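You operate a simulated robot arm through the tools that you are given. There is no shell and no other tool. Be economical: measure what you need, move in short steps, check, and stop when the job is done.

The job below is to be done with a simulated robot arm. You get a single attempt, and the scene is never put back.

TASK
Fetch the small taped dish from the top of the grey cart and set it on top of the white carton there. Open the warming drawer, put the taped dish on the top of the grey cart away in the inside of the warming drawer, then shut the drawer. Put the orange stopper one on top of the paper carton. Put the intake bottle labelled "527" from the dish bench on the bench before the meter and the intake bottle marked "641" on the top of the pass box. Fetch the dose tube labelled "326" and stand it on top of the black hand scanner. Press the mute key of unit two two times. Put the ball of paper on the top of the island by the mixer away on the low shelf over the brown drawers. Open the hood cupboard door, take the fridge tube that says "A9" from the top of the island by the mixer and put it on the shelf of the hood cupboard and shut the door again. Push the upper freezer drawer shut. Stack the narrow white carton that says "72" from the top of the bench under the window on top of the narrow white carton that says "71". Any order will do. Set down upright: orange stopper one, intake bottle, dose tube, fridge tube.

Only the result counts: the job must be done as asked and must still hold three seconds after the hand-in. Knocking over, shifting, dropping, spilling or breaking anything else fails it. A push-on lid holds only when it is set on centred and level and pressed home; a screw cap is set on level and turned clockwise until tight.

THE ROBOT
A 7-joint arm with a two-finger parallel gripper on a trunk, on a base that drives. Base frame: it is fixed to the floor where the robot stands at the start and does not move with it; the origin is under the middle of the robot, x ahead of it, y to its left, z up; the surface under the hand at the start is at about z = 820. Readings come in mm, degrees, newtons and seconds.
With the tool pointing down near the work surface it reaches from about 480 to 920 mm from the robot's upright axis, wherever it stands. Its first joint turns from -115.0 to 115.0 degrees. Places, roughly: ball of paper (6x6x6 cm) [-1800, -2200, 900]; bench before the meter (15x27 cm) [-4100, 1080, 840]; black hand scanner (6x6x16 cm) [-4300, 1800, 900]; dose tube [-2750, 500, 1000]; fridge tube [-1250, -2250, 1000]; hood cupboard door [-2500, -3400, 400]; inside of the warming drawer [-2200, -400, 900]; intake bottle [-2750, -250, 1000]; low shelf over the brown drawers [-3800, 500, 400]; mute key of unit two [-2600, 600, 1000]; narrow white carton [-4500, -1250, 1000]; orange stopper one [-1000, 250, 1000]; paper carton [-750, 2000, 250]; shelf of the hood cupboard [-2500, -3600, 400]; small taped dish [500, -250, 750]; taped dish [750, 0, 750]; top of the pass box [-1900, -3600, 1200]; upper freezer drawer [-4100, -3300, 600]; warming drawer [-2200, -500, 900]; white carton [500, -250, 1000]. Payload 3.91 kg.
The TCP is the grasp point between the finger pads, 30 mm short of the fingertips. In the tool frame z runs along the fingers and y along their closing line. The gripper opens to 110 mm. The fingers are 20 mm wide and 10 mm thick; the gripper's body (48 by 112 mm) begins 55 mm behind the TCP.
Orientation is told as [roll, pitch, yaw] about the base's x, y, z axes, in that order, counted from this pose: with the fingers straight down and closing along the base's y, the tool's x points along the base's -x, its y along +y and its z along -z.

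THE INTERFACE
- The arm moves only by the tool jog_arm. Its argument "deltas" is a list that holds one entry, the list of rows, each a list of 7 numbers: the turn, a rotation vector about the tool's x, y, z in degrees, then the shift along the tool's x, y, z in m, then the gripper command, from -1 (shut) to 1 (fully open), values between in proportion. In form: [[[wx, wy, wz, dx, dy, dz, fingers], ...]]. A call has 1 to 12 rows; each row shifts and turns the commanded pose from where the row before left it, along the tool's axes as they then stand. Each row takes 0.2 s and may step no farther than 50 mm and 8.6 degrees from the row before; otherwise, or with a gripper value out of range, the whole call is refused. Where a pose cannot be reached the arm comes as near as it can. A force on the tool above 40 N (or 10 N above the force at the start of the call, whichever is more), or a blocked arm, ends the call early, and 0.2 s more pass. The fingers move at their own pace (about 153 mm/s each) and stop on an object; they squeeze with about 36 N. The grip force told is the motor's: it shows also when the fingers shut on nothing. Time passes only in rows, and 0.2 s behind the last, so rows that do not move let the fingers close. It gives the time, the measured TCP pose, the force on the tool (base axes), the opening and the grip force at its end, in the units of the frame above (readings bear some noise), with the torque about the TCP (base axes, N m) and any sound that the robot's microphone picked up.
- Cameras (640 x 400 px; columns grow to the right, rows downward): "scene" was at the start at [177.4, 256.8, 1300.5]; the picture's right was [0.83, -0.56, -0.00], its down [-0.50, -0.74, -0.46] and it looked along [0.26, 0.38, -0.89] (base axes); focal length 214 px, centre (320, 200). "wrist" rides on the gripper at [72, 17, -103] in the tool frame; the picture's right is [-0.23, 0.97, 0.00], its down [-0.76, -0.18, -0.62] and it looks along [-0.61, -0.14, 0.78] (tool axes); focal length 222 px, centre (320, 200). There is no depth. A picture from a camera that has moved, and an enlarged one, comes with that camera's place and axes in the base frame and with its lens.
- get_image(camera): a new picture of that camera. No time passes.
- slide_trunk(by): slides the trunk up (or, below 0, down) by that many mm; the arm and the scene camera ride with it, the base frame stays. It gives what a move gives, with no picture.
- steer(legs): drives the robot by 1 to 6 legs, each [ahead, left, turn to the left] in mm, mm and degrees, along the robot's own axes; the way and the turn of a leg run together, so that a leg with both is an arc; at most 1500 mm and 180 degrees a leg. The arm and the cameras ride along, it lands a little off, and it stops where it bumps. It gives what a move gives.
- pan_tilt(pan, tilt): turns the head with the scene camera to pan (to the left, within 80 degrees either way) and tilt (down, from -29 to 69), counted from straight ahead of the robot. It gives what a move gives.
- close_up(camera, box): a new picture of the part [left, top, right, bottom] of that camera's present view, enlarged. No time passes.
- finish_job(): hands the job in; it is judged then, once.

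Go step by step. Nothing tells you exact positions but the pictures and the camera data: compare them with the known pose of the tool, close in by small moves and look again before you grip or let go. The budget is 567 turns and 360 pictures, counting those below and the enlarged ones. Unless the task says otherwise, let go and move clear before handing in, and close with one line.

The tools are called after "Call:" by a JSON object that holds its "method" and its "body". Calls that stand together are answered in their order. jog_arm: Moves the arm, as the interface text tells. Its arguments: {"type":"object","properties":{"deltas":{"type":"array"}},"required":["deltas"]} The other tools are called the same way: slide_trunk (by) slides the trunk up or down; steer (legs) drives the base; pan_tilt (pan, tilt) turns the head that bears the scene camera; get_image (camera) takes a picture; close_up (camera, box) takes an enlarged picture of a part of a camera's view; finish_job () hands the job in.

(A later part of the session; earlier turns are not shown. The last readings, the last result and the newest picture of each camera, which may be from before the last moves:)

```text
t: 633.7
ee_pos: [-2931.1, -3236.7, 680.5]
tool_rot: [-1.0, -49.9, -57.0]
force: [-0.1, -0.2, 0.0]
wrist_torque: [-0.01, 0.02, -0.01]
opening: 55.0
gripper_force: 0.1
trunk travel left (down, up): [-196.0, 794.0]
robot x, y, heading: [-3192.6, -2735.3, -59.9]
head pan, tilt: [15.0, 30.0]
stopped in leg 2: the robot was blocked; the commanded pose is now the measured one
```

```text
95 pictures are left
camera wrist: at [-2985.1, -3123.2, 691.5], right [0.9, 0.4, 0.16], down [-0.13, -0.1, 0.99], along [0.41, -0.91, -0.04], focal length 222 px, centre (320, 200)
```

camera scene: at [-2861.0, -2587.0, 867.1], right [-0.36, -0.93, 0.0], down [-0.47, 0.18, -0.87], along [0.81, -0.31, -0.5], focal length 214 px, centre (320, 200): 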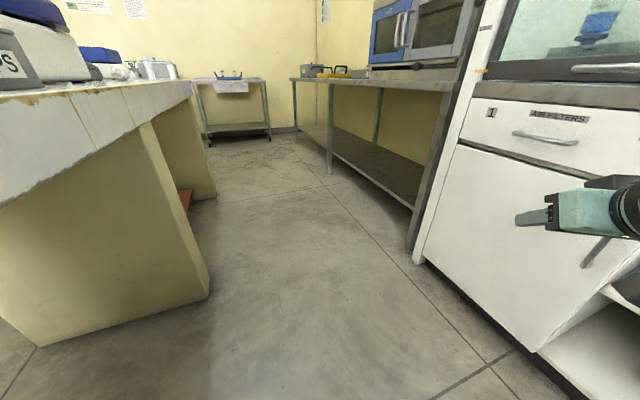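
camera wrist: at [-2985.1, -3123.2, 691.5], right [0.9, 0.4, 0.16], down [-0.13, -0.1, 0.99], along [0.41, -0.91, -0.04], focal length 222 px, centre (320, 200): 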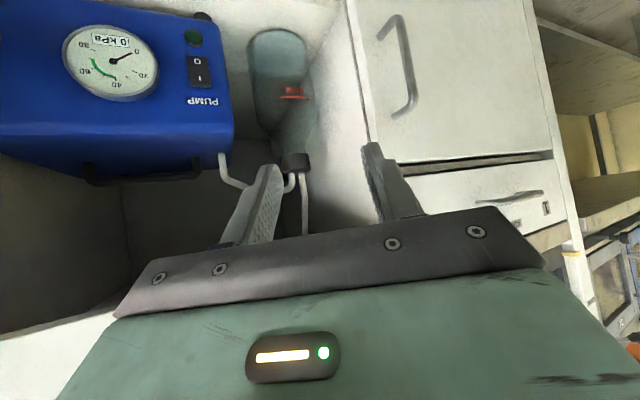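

Call:
{"method": "jog_arm", "body": {"deltas": [[[6.4, 0, 5.36, 0, 0, 0, -0.3], [6.4, 0, 5.36, 0, 0, 0, -0.3], [6.4, 0, 5.36, 0, 0, 0, -0.3], [0, 0, 0, 0, 0, 0, -0.3]]]}}

Call:
{"method": "steer", "body": {"legs": [[105, 120, 0]]}}

Call:
{"method": "slide_trunk", "body": {"by": -135}}

Call:
{"method": "get_image", "body": {"camera": "wrist"}}

```text
t: 634.7
ee_pos: [-2932.0, -3237.6, 680.9]
tool_rot: [-1.0, -50.1, -82.2]
force: [-1.4, -0.2, -0.6]
wrist_torque: [-0.03, -0.02, 0.01]
opening: 38.6
gripper_force: 0.0
trunk travel left (down, up): [-196.0, 794.0]
robot x, y, heading: [-3190.6, -2734.4, -59.9]
head pan, tilt: [15.0, 30.0]
```

```text
t: 635.4
ee_pos: [-2927.0, -3238.1, 681.1]
tool_rot: [-1.0, -50.1, -81.8]
force: [0.0, 1.0, -0.3]
wrist_torque: [-0.01, -0.02, 0.01]
opening: 38.1
gripper_force: 0.0
trunk travel left (down, up): [-196.0, 794.0]
robot x, y, heading: [-3189.2, -2737.3, -59.6]
head pan, tilt: [15.0, 30.0]
stopped in leg 1: the robot was blocked; the commanded pose is now the measured one
```

```text
t: 637.0
ee_pos: [-2928.2, -3237.8, 546.9]
tool_rot: [-0.9, -50.2, -81.9]
force: [0.3, -0.1, 0.1]
wrist_torque: [0.02, -0.03, -0.04]
opening: 38.4
gripper_force: 0.1
trunk travel left (down, up): [-61.0, 929.0]
robot x, y, heading: [-3187.4, -2734.9, -59.7]
head pan, tilt: [15.0, 30.0]
```

```text
94 pictures are left
camera wrist: at [-2928.1, -3111.8, 556.5], right [0.99, -0.02, 0.16], down [-0.16, -0.03, 0.99], along [-0.01, -1.0, -0.03], focal length 222 px, centre (320, 200)
```

wrist: 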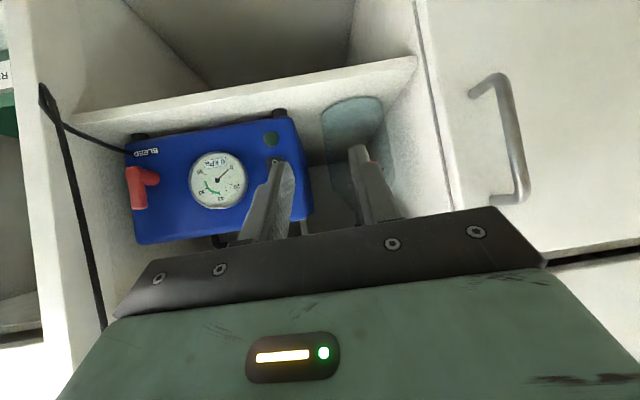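

Call:
{"method": "jog_arm", "body": {"deltas": [[[0, 0, 0, 0.0257, 0, -0.0306, -0.3], [0, 0, 0, 0.0129, 0, -0.0153, -0.3], [0, 0, 0, 0, 0, 0, -0.3]]]}}

Call:
{"method": "steer", "body": {"legs": [[50, -29, 0], [87, 150, 0]]}}

Call:
{"method": "get_image", "body": {"camera": "wrist"}}

```text
t: 637.8
ee_pos: [-2935.3, -3178.2, 545.2]
tool_rot: [-1.2, -50.0, -81.8]
force: [0.7, 0.4, -1.0]
wrist_torque: [0.01, 0.02, -0.02]
opening: 38.9
gripper_force: 0.1
trunk travel left (down, up): [-61.0, 929.0]
robot x, y, heading: [-3187.6, -2734.5, -59.4]
head pan, tilt: [15.0, 30.0]
```

```text
t: 639.8
ee_pos: [-2759.8, -3235.0, 546.1]
tool_rot: [-1.1, -50.1, -81.9]
force: [-0.3, 0.7, -0.1]
wrist_torque: [0.02, -0.01, 0.03]
opening: 38.6
gripper_force: 0.1
trunk travel left (down, up): [-61.0, 929.0]
robot x, y, heading: [-3015.5, -2796.0, -59.3]
head pan, tilt: [15.0, 30.0]
```

```text
93 pictures are left
camera wrist: at [-2760.7, -3109.7, 556.9], right [0.99, -0.02, 0.16], down [-0.16, -0.03, 0.99], along [-0.01, -1.0, -0.04], focal length 222 px, centre (320, 200)
```

wrist: 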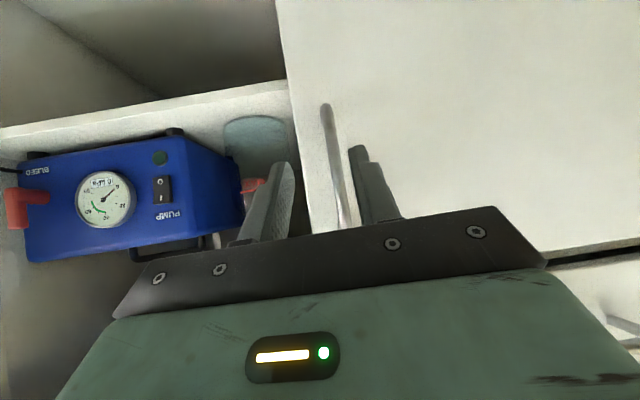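

Call:
{"method": "jog_arm", "body": {"deltas": [[[0, 0, 0, -0.0215, 0.003, 0.0255, -0.3], [0, 0, 0, -0.0155, 0.003, 0.019, -0.3], [0, 0, 0, 0, 0, 0, -0.3]]]}}

Call:
{"method": "get_image", "body": {"camera": "wrist"}}

```text
t: 640.6
ee_pos: [-2749.2, -3292.2, 546.4]
tool_rot: [-1.0, -50.0, -81.9]
force: [0.5, 1.0, 1.3]
wrist_torque: [0.02, 0.0, -0.03]
opening: 38.4
gripper_force: 0.1
trunk travel left (down, up): [-61.0, 929.0]
robot x, y, heading: [-3018.6, -2795.0, -59.4]
head pan, tilt: [15.0, 30.0]
```

```text
92 pictures are left
camera wrist: at [-2748.6, -3166.8, 556.4], right [0.99, -0.02, 0.16], down [-0.16, -0.03, 0.99], along [-0.01, -1.0, -0.03], focal length 222 px, centre (320, 200)
```

wrist: 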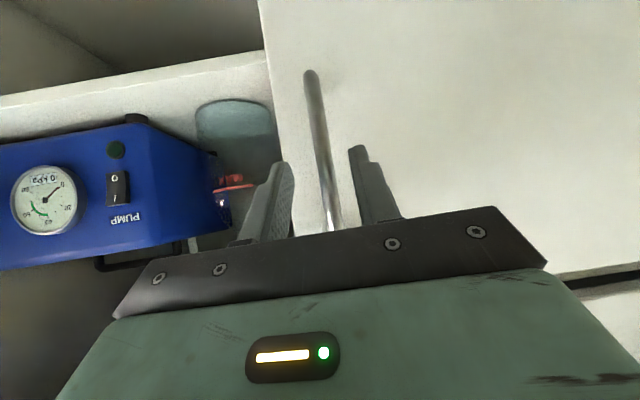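

Bar is centred between the fingers. Closing on it.

Call:
{"method": "jog_arm", "body": {"deltas": [[[0, 0, 0, -0.006, 0, 0.007, -0.3], [0, 0, 0, 0, 0, 0, -1], [0, 0, 0, 0, 0, 0, -1], [0, 0, 0, 0, 0, 0, -1]]]}}

Call:
{"method": "get_image", "body": {"camera": "wrist"}}

```text
t: 641.6
ee_pos: [-2746.0, -3301.7, 547.4]
tool_rot: [-0.9, -50.1, -81.8]
force: [18.7, -0.6, -4.3]
wrist_torque: [0.36, -0.91, 0.33]
opening: 11.7
gripper_force: 44.9
trunk travel left (down, up): [-61.0, 929.0]
robot x, y, heading: [-3016.4, -2790.6, -59.3]
head pan, tilt: [15.0, 30.0]
```

```text
91 pictures are left
camera wrist: at [-2745.5, -3175.7, 556.9], right [0.99, -0.02, 0.17], down [-0.17, -0.03, 0.99], along [-0.01, -1.0, -0.03], focal length 222 px, centre (320, 200)
```

wrist: 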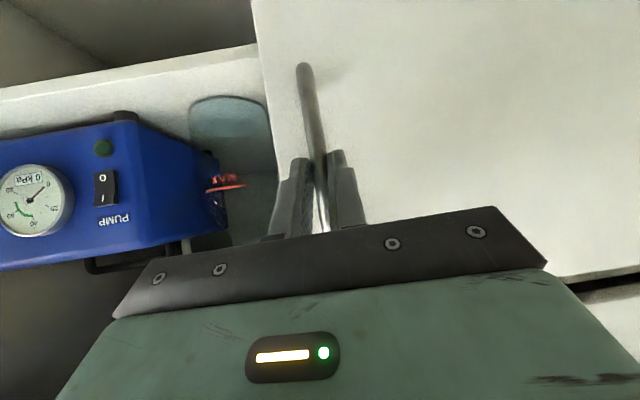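

The bar is gripped, but from here the arc would come too close to the robot. I'll release, shift the base west about 180 mm, regrip, and then pull along the arc with the arm only.

Call:
{"method": "jog_arm", "body": {"deltas": [[[0, 0, 0, 0, 0, 0, -0.3], [0, 0, 0, 0, 0, 0, -0.3], [0, 0, 0, 0.028, 0, -0.0335, -0.3], [0, 0, 0, 0.014, 0, -0.0168, -0.3], [0, 0, 0, 0, 0, 0, -0.3]]]}}

Call:
{"method": "steer", "body": {"legs": [[-92, -160, 0]]}}

Call:
{"method": "jog_arm", "body": {"deltas": [[[0, 0, 0, 0.0036, 0.0446, -0.0043, -0.3], [0, 0, 0, 0.0036, 0.0446, -0.0043, -0.3], [0, 0, 0, 0.0036, 0.0446, -0.0043, -0.3], [0, 0, 0, 0.0036, 0.0446, -0.0043, -0.3], [0, 0, 0, 0, 0, 0, -0.3]]]}}

Call:
{"method": "get_image", "body": {"camera": "wrist"}}

```text
t: 642.8
ee_pos: [-2754.7, -3237.0, 546.1]
tool_rot: [-1.3, -49.8, -81.8]
force: [-0.1, -1.0, 0.5]
wrist_torque: [0.01, 0.03, -0.01]
opening: 38.5
gripper_force: 0.0
trunk travel left (down, up): [-61.0, 929.0]
robot x, y, heading: [-3015.8, -2791.8, -59.4]
head pan, tilt: [15.0, 30.0]
```

```text
t: 644.4
ee_pos: [-2939.5, -3239.6, 546.7]
tool_rot: [-1.1, -50.0, -81.9]
force: [0.2, 0.7, 0.3]
wrist_torque: [0.0, -0.01, -0.02]
opening: 38.7
gripper_force: 0.1
trunk travel left (down, up): [-61.0, 929.0]
robot x, y, heading: [-3201.7, -2791.8, -59.4]
head pan, tilt: [15.0, 30.0]
```

```text
t: 645.6
ee_pos: [-2765.2, -3195.1, 545.8]
tool_rot: [-1.0, -50.1, -82.0]
force: [-0.2, 0.2, -1.5]
wrist_torque: [-0.04, 0.01, 0.01]
opening: 38.4
gripper_force: 0.1
trunk travel left (down, up): [-61.0, 929.0]
robot x, y, heading: [-3200.9, -2795.2, -59.5]
head pan, tilt: [15.0, 30.0]
```

```text
90 pictures are left
camera wrist: at [-2765.6, -3068.5, 556.2], right [0.99, -0.02, 0.16], down [-0.16, -0.03, 0.99], along [-0.01, -1.0, -0.03], focal length 222 px, centre (320, 200)
```

wrist: 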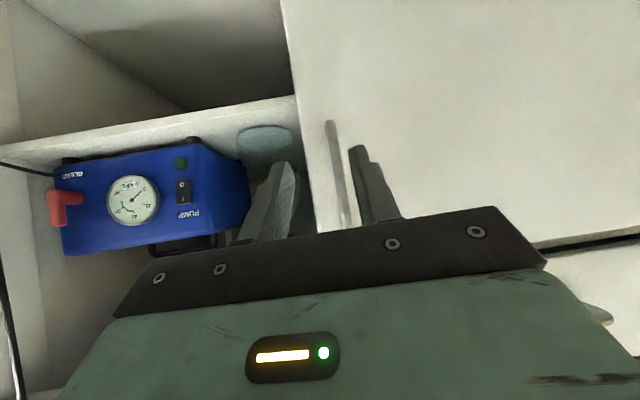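

Call:
{"method": "jog_arm", "body": {"deltas": [[[0, 0, 0, -0.0232, 0.0013, 0.0277, -0.3], [0, 0, 0, -0.0232, 0.0013, 0.0277, -0.3], [0, 0, 0, -0.0232, 0.0013, 0.0277, -0.3], [0, 0, 0, 0, 0, 0, -0.3], [0, 0, 0, 0, 0, 0, -1], [0, 0, 0, 0, 0, 0, -1], [0, 0, 0, 0, 0, 0, -1]]]}}

Call:
{"method": "jog_arm", "body": {"deltas": [[[0, 0, 0, 0.0289, 0.0125, -0.0345, -1], [0, 0, 0, 0.0278, 0.0171, -0.0332, -1], [0, 0, 0, 0.0267, 0.0215, -0.0318, -1], [0, 0, 0, 0, 0, 0, -1]]]}}

Call:
{"method": "get_image", "body": {"camera": "wrist"}}

```text
t: 647.2
ee_pos: [-2744.2, -3299.0, 546.5]
tool_rot: [-0.7, -50.1, -81.7]
force: [37.4, -3.3, -3.0]
wrist_torque: [-0.07, -0.84, 0.78]
opening: 11.8
gripper_force: 44.5
trunk travel left (down, up): [-61.0, 929.0]
robot x, y, heading: [-3202.3, -2792.6, -59.6]
head pan, tilt: [15.0, 30.0]
```

```text
t: 647.7
ee_pos: [-2735.6, -3243.9, 547.2]
tool_rot: [-0.4, -50.0, -81.9]
force: [6.9, -2.7, -3.9]
wrist_torque: [0.58, -0.29, -0.02]
opening: 11.8
gripper_force: 45.3
trunk travel left (down, up): [-61.0, 929.0]
robot x, y, heading: [-3201.1, -2797.2, -59.5]
head pan, tilt: [15.0, 30.0]
stopped in row 2: the force on the tool passed its limit at 48 N (the readings are from after the stop); the commanded pose is now the measured one
```

```text
89 pictures are left
camera wrist: at [-2738.3, -3118.5, 557.4], right [0.99, -0.01, 0.17], down [-0.17, -0.04, 0.98], along [-0.01, -1.0, -0.04], focal length 222 px, centre (320, 200)
```

wrist: 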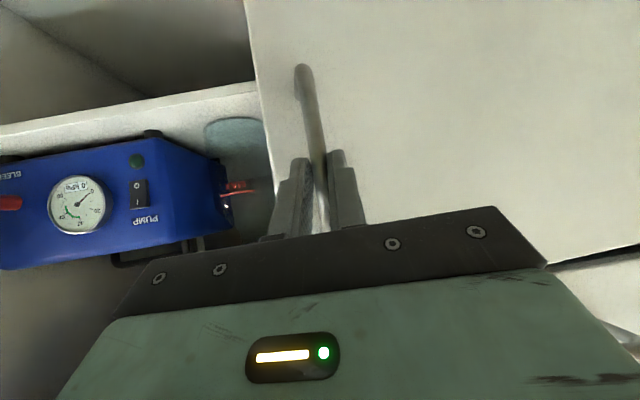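

Call:
{"method": "jog_arm", "body": {"deltas": [[[0, 0, 0, 0.0139, 0.0086, -0.0166, -1], [0, 0, 0, 0.0139, 0.0086, -0.0166, -1], [0, 0, 0, 0.0134, 0.0108, -0.0159, -1], [0, 0, 0, 0.0134, 0.0108, -0.0159, -1], [0, 0, 0, 0.0125, 0.0129, -0.0149, -1], [0, 0, 0, 0.0125, 0.0129, -0.0149, -1], [0, 0, 0, 0.0116, 0.0149, -0.0138, -1], [0, 0, 0, 0.0116, 0.0149, -0.0138, -1], [0, 0, 0, 0, 0, 0, -1]]]}}

Call:
{"method": "get_image", "body": {"camera": "wrist"}}

```text
t: 649.5
ee_pos: [-2664.6, -3074.8, 546.7]
tool_rot: [-0.1, -50.3, -82.0]
force: [2.5, -2.7, -3.7]
wrist_torque: [0.13, -0.24, 0.19]
opening: 11.8
gripper_force: 45.2
trunk travel left (down, up): [-61.0, 929.0]
robot x, y, heading: [-3198.3, -2792.1, -59.4]
head pan, tilt: [15.0, 30.0]
stopped in row 9: the force on the tool passed its limit at 42 N (the readings are from after the stop); the commanded pose is now the measured one
```

```text
88 pictures are left
camera wrist: at [-2666.2, -2948.8, 557.0], right [0.98, -0.01, 0.17], down [-0.17, -0.03, 0.98], along [0.0, -1.0, -0.03], focal length 222 px, centre (320, 200)
```

wrist: 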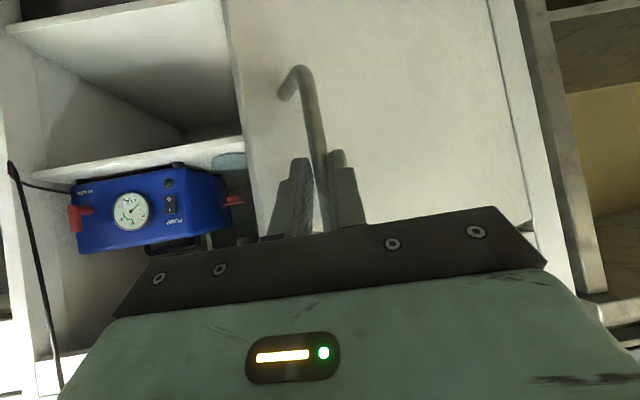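

Call:
{"method": "jog_arm", "body": {"deltas": [[[0, 0, 0, 0.0105, 0.0167, -0.0125, -1], [0, 0, 0, 0.0105, 0.0167, -0.0125, -1], [0, 0, 0, 0.0093, 0.0183, -0.0111, -1], [0, 0, 0, 0.0093, 0.0183, -0.0111, -1], [0, 0, 0, 0.0081, 0.0197, -0.0096, -1], [0, 0, 0, 0.0081, 0.0197, -0.0096, -1], [0, 0, 0, 0.0067, 0.0209, -0.008, -1], [0, 0, 0, 0.0067, 0.0209, -0.008, -1], [0, 0, 0, 0, 0, 0, -1]]]}}

Call:
{"method": "jog_arm", "body": {"deltas": [[[0, 0, 0, 0.0053, 0.0219, -0.0063, -1], [0, 0, 0, 0.0053, 0.0219, -0.0063, -1], [0, 0, 0, 0.0038, 0.0227, -0.0045, -1], [0, 0, 0, 0.0038, 0.0227, -0.0045, -1], [0, 0, 0, 0.0023, 0.0231, -0.0027, -1], [0, 0, 0, 0.0023, 0.0231, -0.0027, -1], [0, 0, 0, 0, 0, 0, -1]]]}}

Call:
{"method": "get_image", "body": {"camera": "wrist"}}

```text
t: 650.6
ee_pos: [-2605.9, -3017.9, 550.1]
tool_rot: [0.1, -49.5, -84.6]
force: [-12.1, 12.5, -6.9]
wrist_torque: [1.48, -0.32, -0.17]
opening: 11.5
gripper_force: 44.6
trunk travel left (down, up): [-61.0, 929.0]
robot x, y, heading: [-3200.3, -2792.9, -59.7]
head pan, tilt: [15.0, 30.0]
stopped in row 5: the force on the tool passed its limit at 67 N (the readings are from after the stop); the commanded pose is now the measured one
```

```text
t: 650.9
ee_pos: [-2603.7, -3014.9, 551.4]
tool_rot: [0.0, -49.1, -84.7]
force: [0.3, -0.5, -0.4]
wrist_torque: [1.41, -0.89, 0.0]
opening: 11.8
gripper_force: 45.4
trunk travel left (down, up): [-61.0, 929.0]
robot x, y, heading: [-3196.9, -2790.9, -59.4]
head pan, tilt: [15.0, 30.0]
stopped in row 1: the force on the tool passed its limit at 56 N (the readings are from after the stop); the commanded pose is now the measured one
```

```text
87 pictures are left
camera wrist: at [-2599.4, -2890.2, 563.6], right [0.98, -0.06, 0.17], down [-0.17, -0.04, 0.98], along [-0.05, -1.0, -0.05], focal length 222 px, centre (320, 200)
```

wrist: 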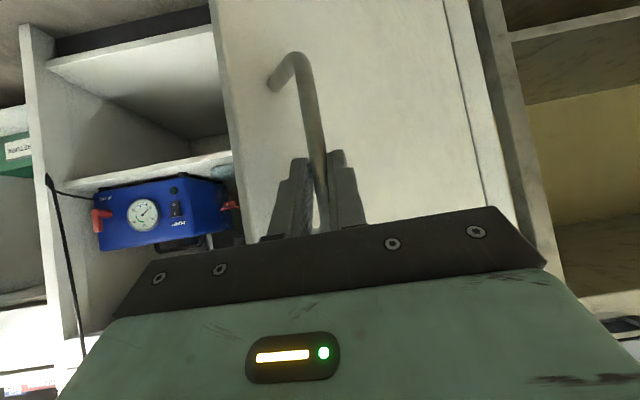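

The grip binds at about 42° open. I'll release and push the door further open from its inner face.

Call:
{"method": "jog_arm", "body": {"deltas": [[[0, 0, 0, 0, 0, 0, 0], [0, 0, 0, 0, 0, 0, 0], [0, 0, 0, 0.0225, 0, -0.0268, 0], [0, 0, 0, 0.0225, 0, -0.0268, 0], [0, 0, 0, 0, 0, 0, -1]]]}}

Call:
{"method": "steer", "body": {"legs": [[-76, -129, 0]]}}

Call:
{"method": "get_image", "body": {"camera": "scene"}}

```text
t: 652.1
ee_pos: [-2603.4, -3027.0, 553.7]
tool_rot: [-0.4, -48.6, -92.9]
force: [-18.4, 19.3, -14.6]
wrist_torque: [0.81, -0.68, -0.14]
opening: 12.0
gripper_force: 35.9
trunk travel left (down, up): [-61.0, 929.0]
robot x, y, heading: [-3202.3, -2796.9, -59.2]
head pan, tilt: [15.0, 30.0]
stopped in row 5: the force on the tool passed its limit at 52 N (the readings are from after the stop); the commanded pose is now the measured one
```

```text
t: 652.9
ee_pos: [-2612.2, -3036.7, 553.6]
tool_rot: [0.5, -49.8, -93.3]
force: [0.9, -0.2, -1.8]
wrist_torque: [-0.09, -0.24, 0.08]
opening: 11.9
gripper_force: 45.0
trunk travel left (down, up): [-61.0, 929.0]
robot x, y, heading: [-3210.6, -2793.3, -59.6]
head pan, tilt: [15.0, 30.0]
stopped in leg 1: the force on the tool passed its limit at 64 N (the readings are from after the stop); the commanded pose is now the measured one
```

```text
86 pictures are left
camera scene: at [-2901.6, -2875.3, 732.2], right [-0.7, -0.71, 0.0], down [-0.36, 0.35, -0.87], along [0.62, -0.61, -0.5], focal length 214 px, centre (320, 200)
```

scene: 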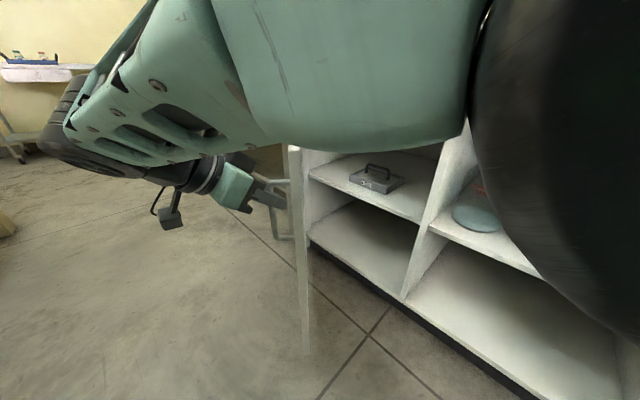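

Call:
{"method": "jog_arm", "body": {"deltas": [[[0, 0, 0, 0, 0, 0, 0], [0, 0, 0, 0, 0, 0, 0], [0, 0, 0, 0, 0, 0, 0]]]}}

Call:
{"method": "get_image", "body": {"camera": "wrist"}}

```text
t: 653.7
ee_pos: [-2612.6, -3036.6, 554.0]
tool_rot: [0.4, -49.8, -93.4]
force: [-0.8, 0.1, 0.6]
wrist_torque: [-0.03, 0.03, -0.02]
opening: 55.3
gripper_force: 1.0
trunk travel left (down, up): [-61.0, 929.0]
robot x, y, heading: [-3215.5, -2791.8, -59.4]
head pan, tilt: [15.0, 30.0]
```

```text
85 pictures are left
camera wrist: at [-2590.5, -2911.9, 565.0], right [0.96, -0.2, 0.18], down [-0.18, 0.0, 0.98], along [-0.19, -0.98, -0.04], focal length 222 px, centre (320, 200)
```

wrist: 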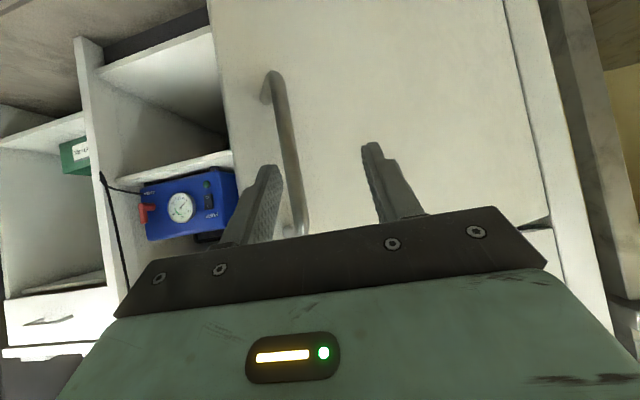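

Call:
{"method": "jog_arm", "body": {"deltas": [[[0, 0, 0, 0.0, 0, -0.03, 0], [0, 0, 0, 0.0, 0, -0.03, 0], [0, 0, 0, 0.0, 0, -0.03, 0], [0, 0, 0, 0, 0, 0, 0]]]}}

Call:
{"method": "get_image", "body": {"camera": "scene"}}

```text
t: 654.3
ee_pos: [-2612.1, -3047.8, 589.6]
tool_rot: [-0.7, -48.9, -98.9]
force: [-17.7, 14.4, -20.3]
wrist_torque: [0.64, -0.55, -0.96]
opening: 64.6
gripper_force: 9.7
trunk travel left (down, up): [-61.0, 929.0]
robot x, y, heading: [-3217.4, -2794.0, -59.3]
head pan, tilt: [15.0, 30.0]
stopped in row 3: the force on the tool passed its limit at 77 N (the readings are from after the stop); the commanded pose is now the measured one
```

```text
84 pictures are left
camera scene: at [-2899.8, -2867.9, 721.8], right [-0.64, -0.76, 0.0], down [-0.45, 0.38, -0.8], along [0.61, -0.52, -0.59], focal length 214 px, centre (320, 200)
```

scene: 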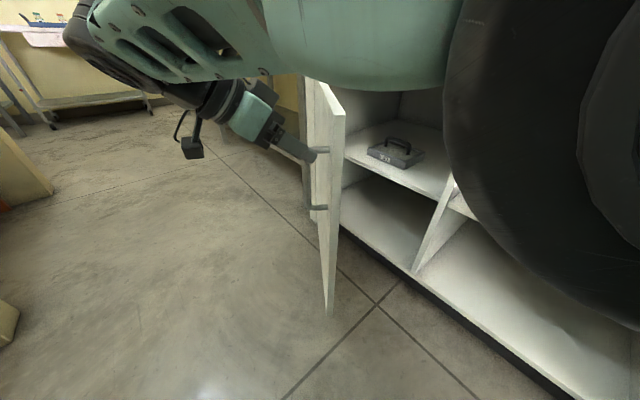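

The forearm is pressing against the robot's own head in this posture. I'll disengage the hand from the handle by moving the base instead.

Call:
{"method": "steer", "body": {"legs": [[-45, 27, 0]]}}

Call:
{"method": "get_image", "body": {"camera": "wrist"}}

```text
t: 655.3
ee_pos: [-2608.2, -2997.6, 592.3]
tool_rot: [0.1, -49.3, -99.3]
force: [0.5, -1.2, 0.2]
wrist_torque: [-0.05, 0.07, 0.01]
opening: 55.1
gripper_force: 0.1
trunk travel left (down, up): [-61.0, 929.0]
robot x, y, heading: [-3215.2, -2741.7, -59.3]
head pan, tilt: [15.0, 30.0]
```

```text
83 pictures are left
camera wrist: at [-2573.1, -2877.6, 604.7], right [0.94, -0.3, 0.17], down [-0.18, 0.0, 0.98], along [-0.3, -0.95, -0.05], focal length 222 px, centre (320, 200)
```

wrist: 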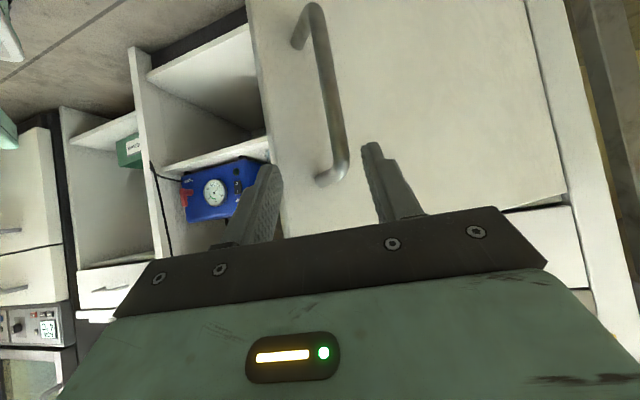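

Call:
{"method": "slide_trunk", "body": {"by": 200}}

Call:
{"method": "steer", "body": {"legs": [[-102, -172, 0]]}}

Call:
{"method": "jog_arm", "body": {"deltas": [[[0, 0, 0, 0, 0, 0, -1], [0, 0, 0, 0, 0, 0, -1]]]}}

Call:
{"method": "slide_trunk", "body": {"by": -240}}

Call:
{"method": "get_image", "body": {"camera": "wrist"}}

```text
t: 657.4
ee_pos: [-2608.3, -2999.5, 791.9]
tool_rot: [0.0, -49.3, -99.5]
force: [-0.3, -0.2, -0.7]
wrist_torque: [-0.01, -0.03, 0.04]
opening: 54.9
gripper_force: 0.0
trunk travel left (down, up): [-261.0, 729.0]
robot x, y, heading: [-3215.5, -2741.4, -59.3]
head pan, tilt: [15.0, 30.0]
```

```text
t: 659.0
ee_pos: [-2809.6, -3000.8, 791.8]
tool_rot: [0.0, -49.3, -99.5]
force: [-0.2, -0.4, -0.5]
wrist_torque: [-0.05, -0.01, -0.01]
opening: 55.3
gripper_force: 0.0
trunk travel left (down, up): [-261.0, 729.0]
robot x, y, heading: [-3416.1, -2741.7, -59.4]
head pan, tilt: [15.0, 30.0]
```

```text
t: 659.6
ee_pos: [-2810.4, -3001.1, 793.7]
tool_rot: [0.1, -49.3, -99.6]
force: [0.5, 0.5, -0.3]
wrist_torque: [0.0, -0.02, 0.03]
opening: 0.0
gripper_force: 35.8
trunk travel left (down, up): [-261.0, 729.0]
robot x, y, heading: [-3413.1, -2743.8, -59.4]
head pan, tilt: [15.0, 30.0]
```

```text
t: 662.1
ee_pos: [-2810.2, -3001.8, 551.7]
tool_rot: [0.0, -49.3, -99.5]
force: [0.7, 0.8, -1.0]
wrist_torque: [0.0, 0.0, 0.02]
opening: 0.1
gripper_force: 36.0
trunk travel left (down, up): [-21.0, 969.0]
robot x, y, heading: [-3416.1, -2738.3, -59.4]
head pan, tilt: [15.0, 30.0]
```

```text
82 pictures are left
camera wrist: at [-2774.3, -2881.6, 564.9], right [0.94, -0.31, 0.17], down [-0.18, 0.01, 0.98], along [-0.3, -0.95, -0.05], focal length 222 px, centre (320, 200)
```

wrist: 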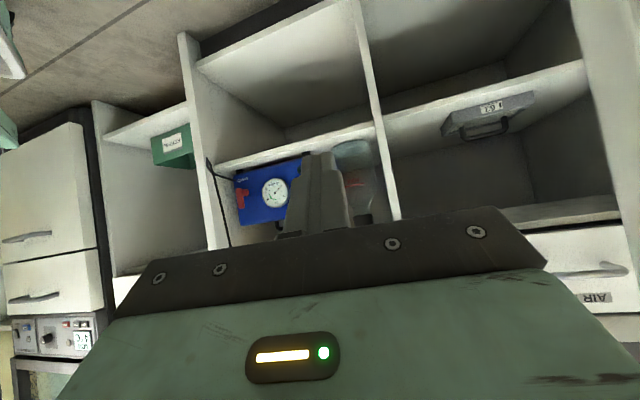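

Call:
{"method": "pan_tilt", "body": {"pan": 35, "tilt": 20}}

Call:
{"method": "get_image", "body": {"camera": "scene"}}

```text
t: 663.0
ee_pos: [-2811.2, -3000.0, 551.5]
tool_rot: [0.0, -49.3, -99.4]
force: [0.0, 0.0, -0.1]
wrist_torque: [-0.03, 0.03, 0.02]
opening: 0.4
gripper_force: 36.3
trunk travel left (down, up): [-21.0, 969.0]
robot x, y, heading: [-3417.3, -2742.7, -59.2]
head pan, tilt: [35.0, 20.0]
```

```text
81 pictures are left
camera scene: at [-3082.4, -2799.3, 708.1], right [-0.41, -0.91, 0.0], down [-0.31, 0.14, -0.94], along [0.86, -0.39, -0.34], focal length 214 px, centre (320, 200)
```

scene: 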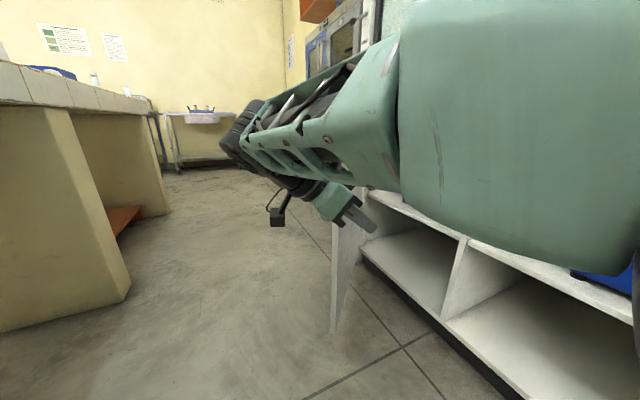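

Call:
{"method": "jog_arm", "body": {"deltas": [[[0, 0, 0, -0.0217, 0, 0.0253, -1], [0, 0, 0, -0.0217, 0, 0.0253, -1], [0, 0, 0, -0.0217, 0, 0.0253, -1], [0, 0, 0, 0, 0, 0, -1]]]}}

Call:
{"method": "steer", "body": {"legs": [[46, -27, 0], [115, 193, 0], [77, 129, 0]]}}

Call:
{"method": "get_image", "body": {"camera": "scene"}}

```text
t: 664.0
ee_pos: [-2826.2, -3100.4, 551.8]
tool_rot: [0.0, -49.3, -99.5]
force: [-1.0, 0.1, 0.6]
wrist_torque: [0.03, 0.01, 0.01]
opening: 0.0
gripper_force: 35.9
trunk travel left (down, up): [-21.0, 969.0]
robot x, y, heading: [-3419.8, -2738.6, -59.3]
head pan, tilt: [35.0, 20.0]
```

```text
t: 667.2
ee_pos: [-2450.0, -3154.4, 551.0]
tool_rot: [-0.1, -49.3, -99.3]
force: [-0.9, 0.1, 0.5]
wrist_torque: [-0.03, -0.01, 0.0]
opening: 0.1
gripper_force: 35.4
trunk travel left (down, up): [-21.0, 969.0]
robot x, y, heading: [-3039.6, -2799.8, -59.3]
head pan, tilt: [35.0, 20.0]
```

```text
80 pictures are left
camera scene: at [-2707.0, -2853.0, 708.2], right [-0.41, -0.91, 0.0], down [-0.31, 0.14, -0.94], along [0.86, -0.39, -0.34], focal length 214 px, centre (320, 200)
```

scene: 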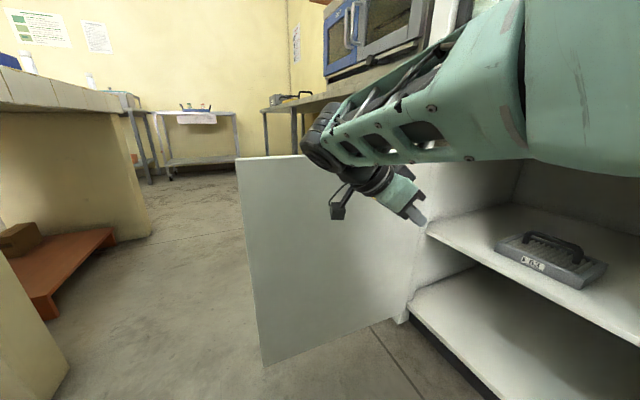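

The door now stands about 90° open. I'll withdraw, raise, straighten the hand and drive around to fetch the tube from the island's north side.

Call:
{"method": "steer", "body": {"legs": [[-230, -387, 0]]}}

Call:
{"method": "slide_trunk", "body": {"by": 400}}

Call:
{"method": "slide_trunk", "body": {"by": 370}}

Call:
{"method": "jog_arm", "body": {"deltas": [[[-6.06, 0, -5.2, 0, 0, 0, 0], [-6.06, 0, -5.2, 0, 0, 0, 0], [-6.06, 0, -5.2, 0, 0, 0, 0], [-6.06, 0, -5.2, 0, 0, 0, 0], [-6.06, 0, -5.2, 0, 0, 0, 0], [0, 0, 0, 0, 0, 0, 0]]]}}

Call:
{"method": "pan_tilt", "body": {"pan": 60, "tilt": 35}}

Call:
{"method": "get_image", "body": {"camera": "scene"}}

```text
t: 669.9
ee_pos: [-2909.5, -3151.0, 551.8]
tool_rot: [-0.1, -49.2, -99.6]
force: [-0.1, 1.1, 0.4]
wrist_torque: [0.0, -0.01, 0.0]
opening: 0.2
gripper_force: 35.8
trunk travel left (down, up): [-21.0, 969.0]
robot x, y, heading: [-3500.2, -2792.5, -59.5]
head pan, tilt: [35.0, 20.0]
```

```text
t: 673.8
ee_pos: [-2908.9, -3150.2, 951.8]
tool_rot: [0.0, -49.3, -99.7]
force: [0.2, 0.7, -0.1]
wrist_torque: [-0.02, -0.01, 0.02]
opening: 0.0
gripper_force: 36.2
trunk travel left (down, up): [-421.0, 569.0]
robot x, y, heading: [-3495.9, -2794.1, -59.4]
head pan, tilt: [35.0, 20.0]
```

```text
t: 677.4
ee_pos: [-2908.8, -3151.2, 1321.4]
tool_rot: [0.0, -49.4, -99.6]
force: [-0.5, -0.1, -0.1]
wrist_torque: [0.02, 0.01, -0.01]
opening: 0.1
gripper_force: 36.4
trunk travel left (down, up): [-791.0, 199.0]
robot x, y, heading: [-3500.0, -2792.2, -59.4]
head pan, tilt: [35.0, 20.0]
```

```text
t: 678.8
ee_pos: [-2907.5, -3151.1, 1321.9]
tool_rot: [0.1, -49.3, -59.6]
force: [-0.8, -1.1, 0.3]
wrist_torque: [0.01, 0.0, -0.02]
opening: 55.0
gripper_force: 0.1
trunk travel left (down, up): [-791.0, 199.0]
robot x, y, heading: [-3497.4, -2792.7, -59.7]
head pan, tilt: [35.0, 20.0]
```

```text
t: 679.6
ee_pos: [-2907.3, -3151.1, 1321.1]
tool_rot: [0.1, -49.4, -59.7]
force: [-0.2, 0.4, 0.3]
wrist_torque: [0.02, -0.02, -0.01]
opening: 54.7
gripper_force: 0.0
trunk travel left (down, up): [-791.0, 199.0]
robot x, y, heading: [-3496.0, -2794.6, -59.1]
head pan, tilt: [60.0, 35.0]
```

```text
79 pictures are left
camera scene: at [-3160.7, -2810.3, 1454.4], right [0.01, -1.0, 0.0], down [-0.57, 0.0, -0.82], along [0.82, 0.01, -0.57], focal length 214 px, centre (320, 200)
```

scene: 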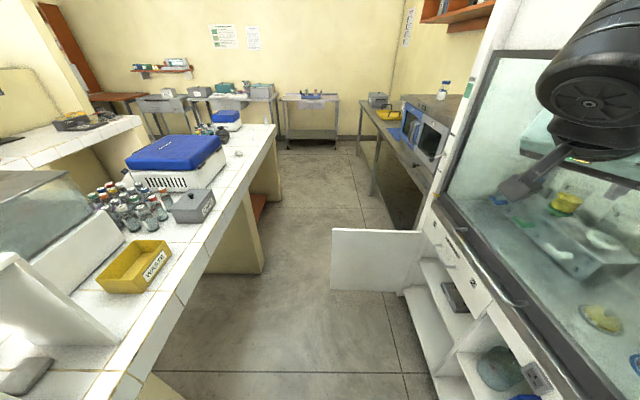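

Call:
{"method": "slide_trunk", "body": {"by": 120}}

Call:
{"method": "steer", "body": {"legs": [[0, 0, -30.5], [-1480, 0, 0], [0, 1500, 0], [0, 760, 0]]}}

Call:
{"method": "pan_tilt", "body": {"pan": 0, "tilt": 45}}

Call:
{"method": "get_image", "body": {"camera": "scene"}}

```text
t: 681.1
ee_pos: [-2908.6, -3151.0, 1440.7]
tool_rot: [0.1, -49.4, -59.8]
force: [0.7, 0.2, 0.3]
wrist_torque: [-0.01, 0.01, 0.01]
opening: 54.9
gripper_force: 0.1
trunk travel left (down, up): [-911.0, 79.0]
robot x, y, heading: [-3496.1, -2794.2, -59.5]
head pan, tilt: [60.0, 35.0]
```

```text
t: 682.7
ee_pos: [-3068.2, -3323.2, 1442.5]
tool_rot: [1.8, -48.8, -80.2]
force: [-2.4, 9.8, 7.3]
wrist_torque: [-0.08, 0.21, -0.42]
opening: 54.9
gripper_force: 0.6
trunk travel left (down, up): [-911.0, 79.0]
robot x, y, heading: [-3499.6, -2792.0, -80.7]
head pan, tilt: [60.0, 35.0]
stopped in leg 1: the force on the tool passed its limit at 59 N (the readings are from after the stop); the commanded pose is now the measured one
```

```text
t: 684.0
ee_pos: [-3068.2, -3323.1, 1441.3]
tool_rot: [1.9, -48.7, -80.2]
force: [-1.4, 18.0, 6.4]
wrist_torque: [0.03, 0.21, -0.63]
opening: 53.9
gripper_force: 0.0
trunk travel left (down, up): [-911.0, 79.0]
robot x, y, heading: [-3494.7, -2792.5, -80.9]
head pan, tilt: [0.0, 45.0]
```

```text
78 pictures are left
camera scene: at [-3260.1, -2978.9, 1559.8], right [-0.99, -0.16, 0.0], down [-0.11, 0.7, -0.71], along [0.11, -0.7, -0.71], focal length 214 px, centre (320, 200)
```

scene: 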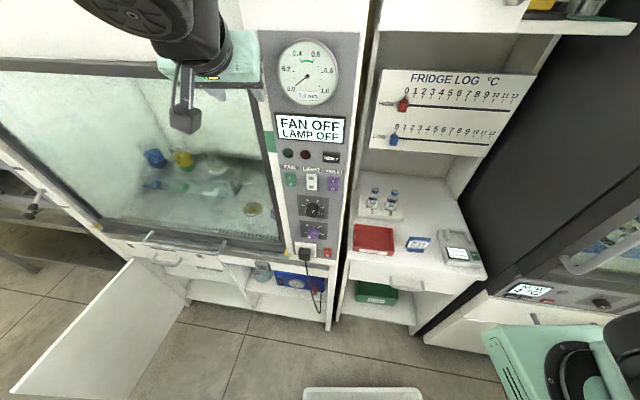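

The hand brushed the hood while turning. I'll back straight away from it, then continue.

Call:
{"method": "steer", "body": {"legs": [[-350, 0, 0], [0, 0, -9.3], [-1130, 0, 0], [0, 1500, 0], [0, 700, 0]]}}

Call:
{"method": "get_image", "body": {"camera": "scene"}}

```text
t: 702.9
ee_pos: [-988.8, -1950.5, 1440.6]
tool_rot: [1.7, -48.7, -90.4]
force: [0.6, -0.5, -0.1]
wrist_torque: [0.03, 0.0, -0.03]
opening: 55.0
gripper_force: 0.1
trunk travel left (down, up): [-911.0, 79.0]
robot x, y, heading: [-1319.8, -1353.0, -91.2]
head pan, tilt: [0.0, 45.0]
```

```text
77 pictures are left
camera scene: at [-1117.3, -1578.8, 1559.5], right [-1.0, 0.02, 0.0], down [0.01, 0.71, -0.71], along [-0.01, -0.71, -0.71], focal length 214 px, centre (320, 200)
```

scene: 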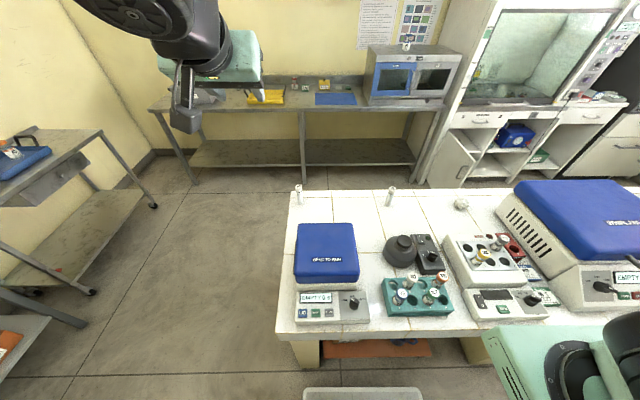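

Call:
{"method": "close_up", "body": {"camera": "scene", "box": [280, 170, 480, 290]}}

Call:
{"method": "close_up", "body": {"camera": "scene", "box": [370, 180, 410, 210]}}

```text
3.20 times, centred on (380, 230) of scene
camera zoom: at [-1117.3, -1578.8, 1559.5], right [-1.0, 0.02, 0.0], down [0.01, 0.71, -0.71], along [-0.01, -0.71, -0.71], focal length 686 px, centre (128, 104)
```

zoom: 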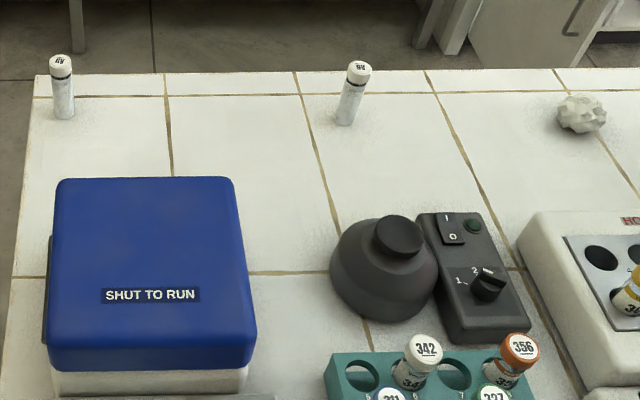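

```text
13.33 times, centred on (390, 195) of scene
camera zoom: at [-1117.3, -1578.8, 1559.5], right [-1.0, 0.02, 0.0], down [0.01, 0.71, -0.71], along [-0.01, -0.71, -0.71], focal length 2860 px, centre (-613, 267)
```

zoom: 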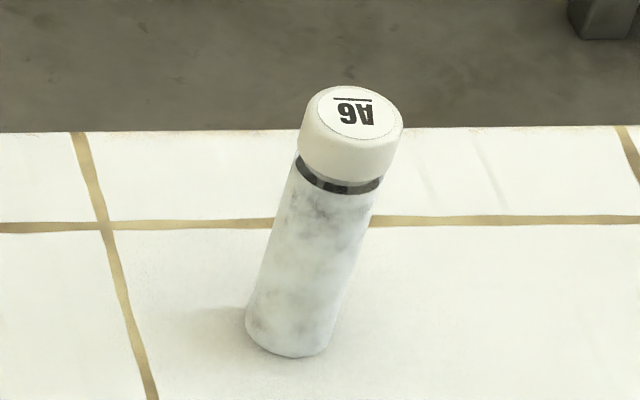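

Call:
{"method": "close_up", "body": {"camera": "scene", "box": [386, 184, 398, 192]}}

Call:
{"method": "close_up", "body": {"camera": "scene", "box": [293, 183, 305, 191]}}

```text
16.00 times, centred on (392, 188) of scene
camera zoom: at [-1117.3, -1578.8, 1559.5], right [-1.0, 0.02, 0.0], down [0.01, 0.71, -0.71], along [-0.01, -0.71, -0.71], focal length 3432 px, centre (-832, 392)
```

zoom: 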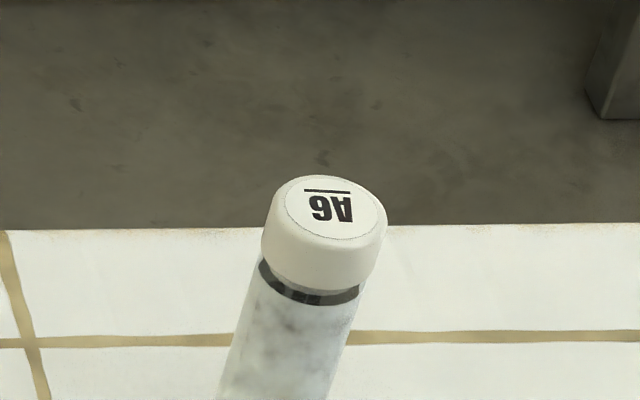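

```text
16.00 times, centred on (299, 187) of scene
camera zoom: at [-1117.3, -1578.8, 1559.5], right [-1.0, 0.02, 0.0], down [0.01, 0.71, -0.71], along [-0.01, -0.71, -0.71], focal length 3432 px, centre (656, 408)
```

zoom: 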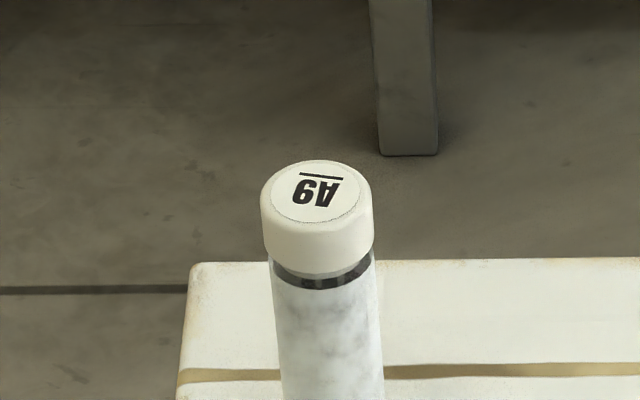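

Two similar tubes stand on the south edge. I need to read the caps more closely; the left one (about [-1036,-2267]) looks like "A9". I'll line up with it and check with the wrist camera.

Call:
{"method": "jog_arm", "body": {"deltas": [[[0, 0, 0, 0, -0.045, 0, 0], [0, 0, 0, 0, -0.045, 0, 0], [0, 0, 0, 0, -0.045, 0, 0], [0, 0, 0, 0, -0.045, 0, 0], [0, 0, 0, 0, -0.045, 0, 0], [0, 0, 0, 0, -0.045, 0, 0], [0, 0, 0, 0, 0, 0, 0]]]}}

Call:
{"method": "steer", "body": {"legs": [[0, 0, 1.2], [50, 225, 0]]}}

Call:
{"method": "jog_arm", "body": {"deltas": [[[0, 0, 0, -0.0264, 0, 0.0301, -0.2], [0, 0, 0, -0.0264, 0, 0.0301, -0.2], [0, 0, 0, -0.0264, 0, 0.0301, -0.2], [0, 0, 0, -0.0264, 0, 0.0301, -0.2], [0, 0, 0, 0, 0, 0, -0.2]]]}}

Call:
{"method": "slide_trunk", "body": {"by": -250}}

Call:
{"method": "get_image", "body": {"camera": "wrist"}}

```text
t: 704.5
ee_pos: [-1259.0, -1956.9, 1435.7]
tool_rot: [1.6, -48.8, -90.3]
force: [-0.4, 0.2, 0.5]
wrist_torque: [0.0, -0.02, -0.02]
opening: 54.9
gripper_force: 0.1
trunk travel left (down, up): [-911.0, 79.0]
robot x, y, heading: [-1323.1, -1351.3, -91.0]
head pan, tilt: [0.0, 45.0]
```

```text
t: 706.5
ee_pos: [-1024.9, -2003.8, 1435.4]
tool_rot: [1.6, -48.8, -89.0]
force: [0.1, 0.1, 0.3]
wrist_torque: [-0.01, -0.05, 0.02]
opening: 54.8
gripper_force: 0.1
trunk travel left (down, up): [-911.0, 79.0]
robot x, y, heading: [-1096.3, -1399.6, -89.7]
head pan, tilt: [0.0, 45.0]
```

```text
t: 707.7
ee_pos: [-1020.0, -2162.4, 1432.2]
tool_rot: [1.6, -48.7, -89.0]
force: [0.7, -1.3, -0.7]
wrist_torque: [0.02, 0.0, -0.01]
opening: 43.8
gripper_force: 0.1
trunk travel left (down, up): [-911.0, 79.0]
robot x, y, heading: [-1097.6, -1400.6, -89.7]
head pan, tilt: [0.0, 45.0]
```

```text
t: 710.3
ee_pos: [-1018.7, -2162.5, 1183.7]
tool_rot: [1.7, -48.7, -89.0]
force: [0.4, -0.2, -0.5]
wrist_torque: [-0.03, 0.02, 0.01]
opening: 44.0
gripper_force: 0.0
trunk travel left (down, up): [-661.0, 329.0]
robot x, y, heading: [-1096.9, -1401.3, -89.8]
head pan, tilt: [0.0, 45.0]
```

```text
72 pictures are left
camera wrist: at [-1008.4, -2037.5, 1196.6], right [0.98, -0.11, 0.19], down [-0.19, -0.04, 0.98], along [-0.1, -0.99, -0.06], focal length 222 px, centre (320, 200)
```

wrist: 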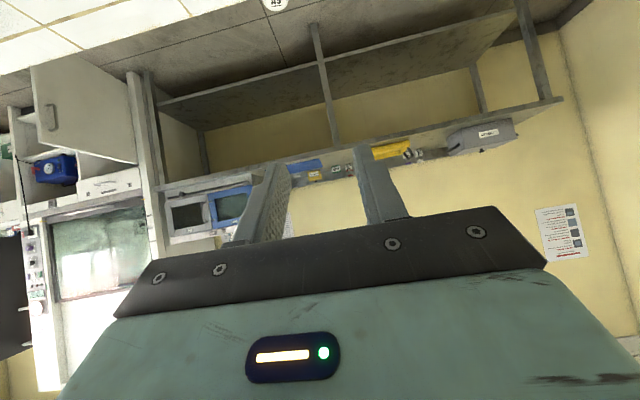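

Call:
{"method": "close_up", "body": {"camera": "wrist", "box": [260, 0, 292, 20]}}

```text
16.00 times, centred on (276, 10) of wrist
camera zoom: at [-1008.4, -2037.5, 1196.6], right [0.98, -0.11, 0.19], down [-0.19, -0.04, 0.98], along [-0.1, -0.99, -0.06], focal length 3554 px, centre (1024, 3240)
```

zoom: 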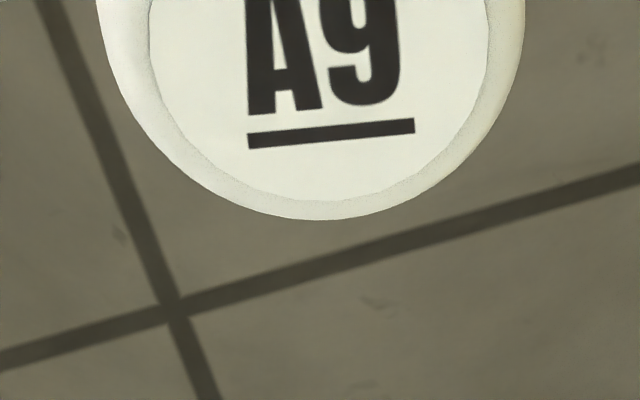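

A9 confirmed on the left tube. I'll align above it and descend.

Call:
{"method": "jog_arm", "body": {"deltas": [[[0, 0, 0, -0.0317, -0.01, 0.0361, -0.2], [0, 0, 0, -0.0317, -0.01, 0.0361, -0.2], [0, 0, 0, 0, 0, 0, -0.2]]]}}

Call:
{"method": "slide_trunk", "body": {"by": -170}}

Call:
{"method": "get_image", "body": {"camera": "wrist"}}

Call:
{"method": "get_image", "body": {"camera": "scene"}}

```text
t: 711.1
ee_pos: [-1035.6, -2259.1, 1182.8]
tool_rot: [1.7, -48.8, -88.9]
force: [0.0, -0.2, -0.2]
wrist_torque: [0.02, -0.01, 0.03]
opening: 44.0
gripper_force: 0.0
trunk travel left (down, up): [-661.0, 329.0]
robot x, y, heading: [-1097.5, -1396.2, -89.8]
head pan, tilt: [0.0, 45.0]
```

```text
t: 713.0
ee_pos: [-1035.4, -2260.3, 1011.3]
tool_rot: [1.6, -48.8, -88.9]
force: [0.1, 0.0, -0.4]
wrist_torque: [-0.03, -0.02, 0.0]
opening: 44.1
gripper_force: 0.2
trunk travel left (down, up): [-491.0, 499.0]
robot x, y, heading: [-1098.2, -1401.8, -89.4]
head pan, tilt: [0.0, 45.0]
```

```text
70 pictures are left
camera wrist: at [-1024.3, -2134.8, 1025.4], right [0.98, -0.11, 0.19], down [-0.19, -0.04, 0.98], along [-0.1, -0.99, -0.06], focal length 222 px, centre (320, 200)
```

wrist: 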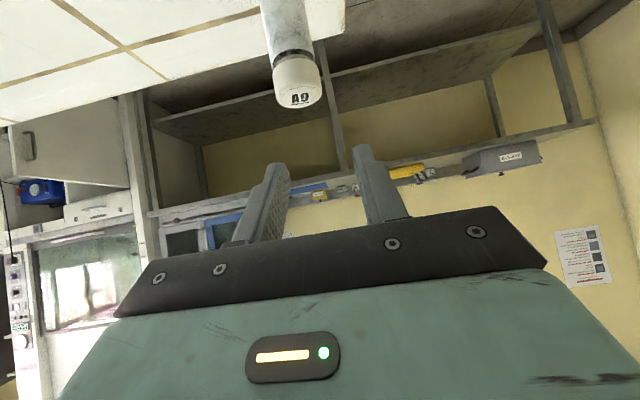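

```text
69 pictures are left
camera scene: at [-891.8, -1623.4, 1139.5], right [-1.0, -0.01, 0.0], down [0.0, 0.71, -0.71], along [0.0, -0.71, -0.71], focal length 214 px, centre (320, 200)
```

scene: 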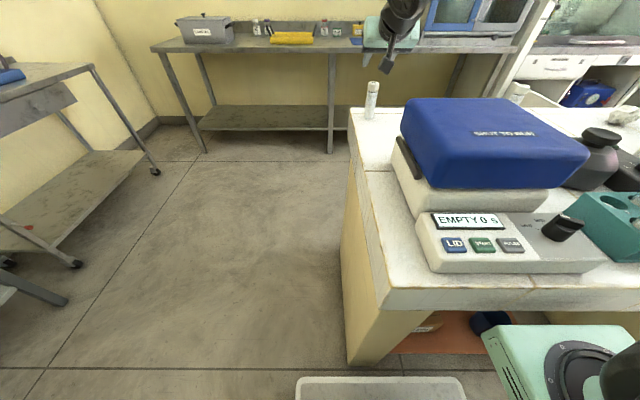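

Call:
{"method": "jog_arm", "body": {"deltas": [[[0, 0, 0, 0.002, -0.002, -0.0023, -0.2], [0, 0, 0, 0, 0, 0, -0.2]]]}}

Call:
{"method": "slide_trunk", "body": {"by": -60}}

Call:
{"method": "get_image", "body": {"camera": "wrist"}}

Call:
{"method": "get_image", "body": {"camera": "scene"}}

```text
t: 713.6
ee_pos: [-1037.7, -2256.6, 1012.0]
tool_rot: [1.7, -48.8, -89.0]
force: [-0.1, 0.1, 0.8]
wrist_torque: [0.01, 0.02, -0.05]
opening: 44.2
gripper_force: 0.0
trunk travel left (down, up): [-491.0, 499.0]
robot x, y, heading: [-1098.1, -1401.7, -89.8]
head pan, tilt: [0.0, 45.0]
```

```text
t: 714.6
ee_pos: [-1036.2, -2256.6, 951.5]
tool_rot: [1.7, -48.8, -89.0]
force: [0.0, -0.3, -1.4]
wrist_torque: [0.0, 0.0, -0.01]
opening: 44.1
gripper_force: 0.1
trunk travel left (down, up): [-431.0, 559.0]
robot x, y, heading: [-1101.3, -1397.8, -89.8]
head pan, tilt: [0.0, 45.0]
```

```text
68 pictures are left
camera wrist: at [-1025.9, -2131.5, 965.3], right [0.98, -0.11, 0.19], down [-0.19, -0.04, 0.98], along [-0.1, -0.99, -0.06], focal length 222 px, centre (320, 200)
```

wrist: 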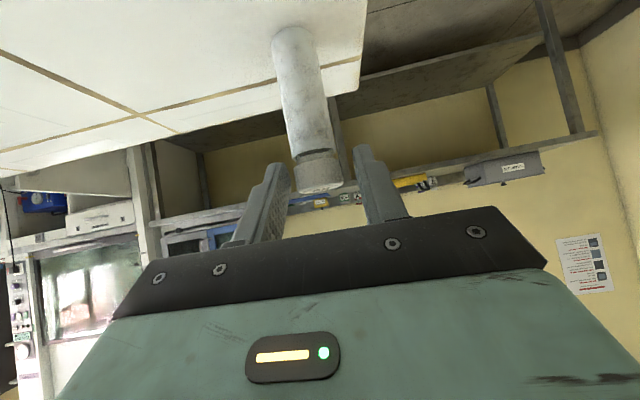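

```text
67 pictures are left
camera scene: at [-891.8, -1623.4, 1079.5], right [-1.0, -0.01, 0.0], down [0.0, 0.71, -0.71], along [0.0, -0.71, -0.71], focal length 214 px, centre (320, 200)
```

scene: 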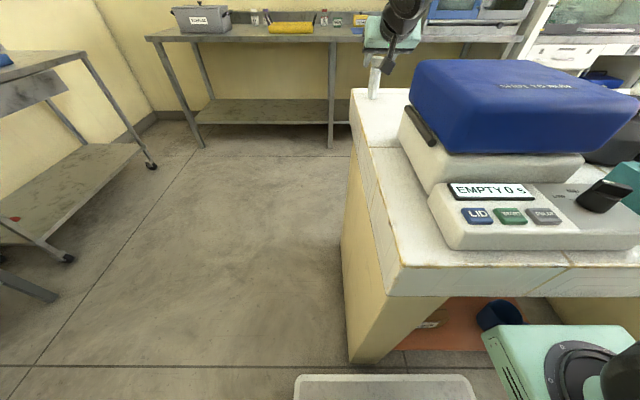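

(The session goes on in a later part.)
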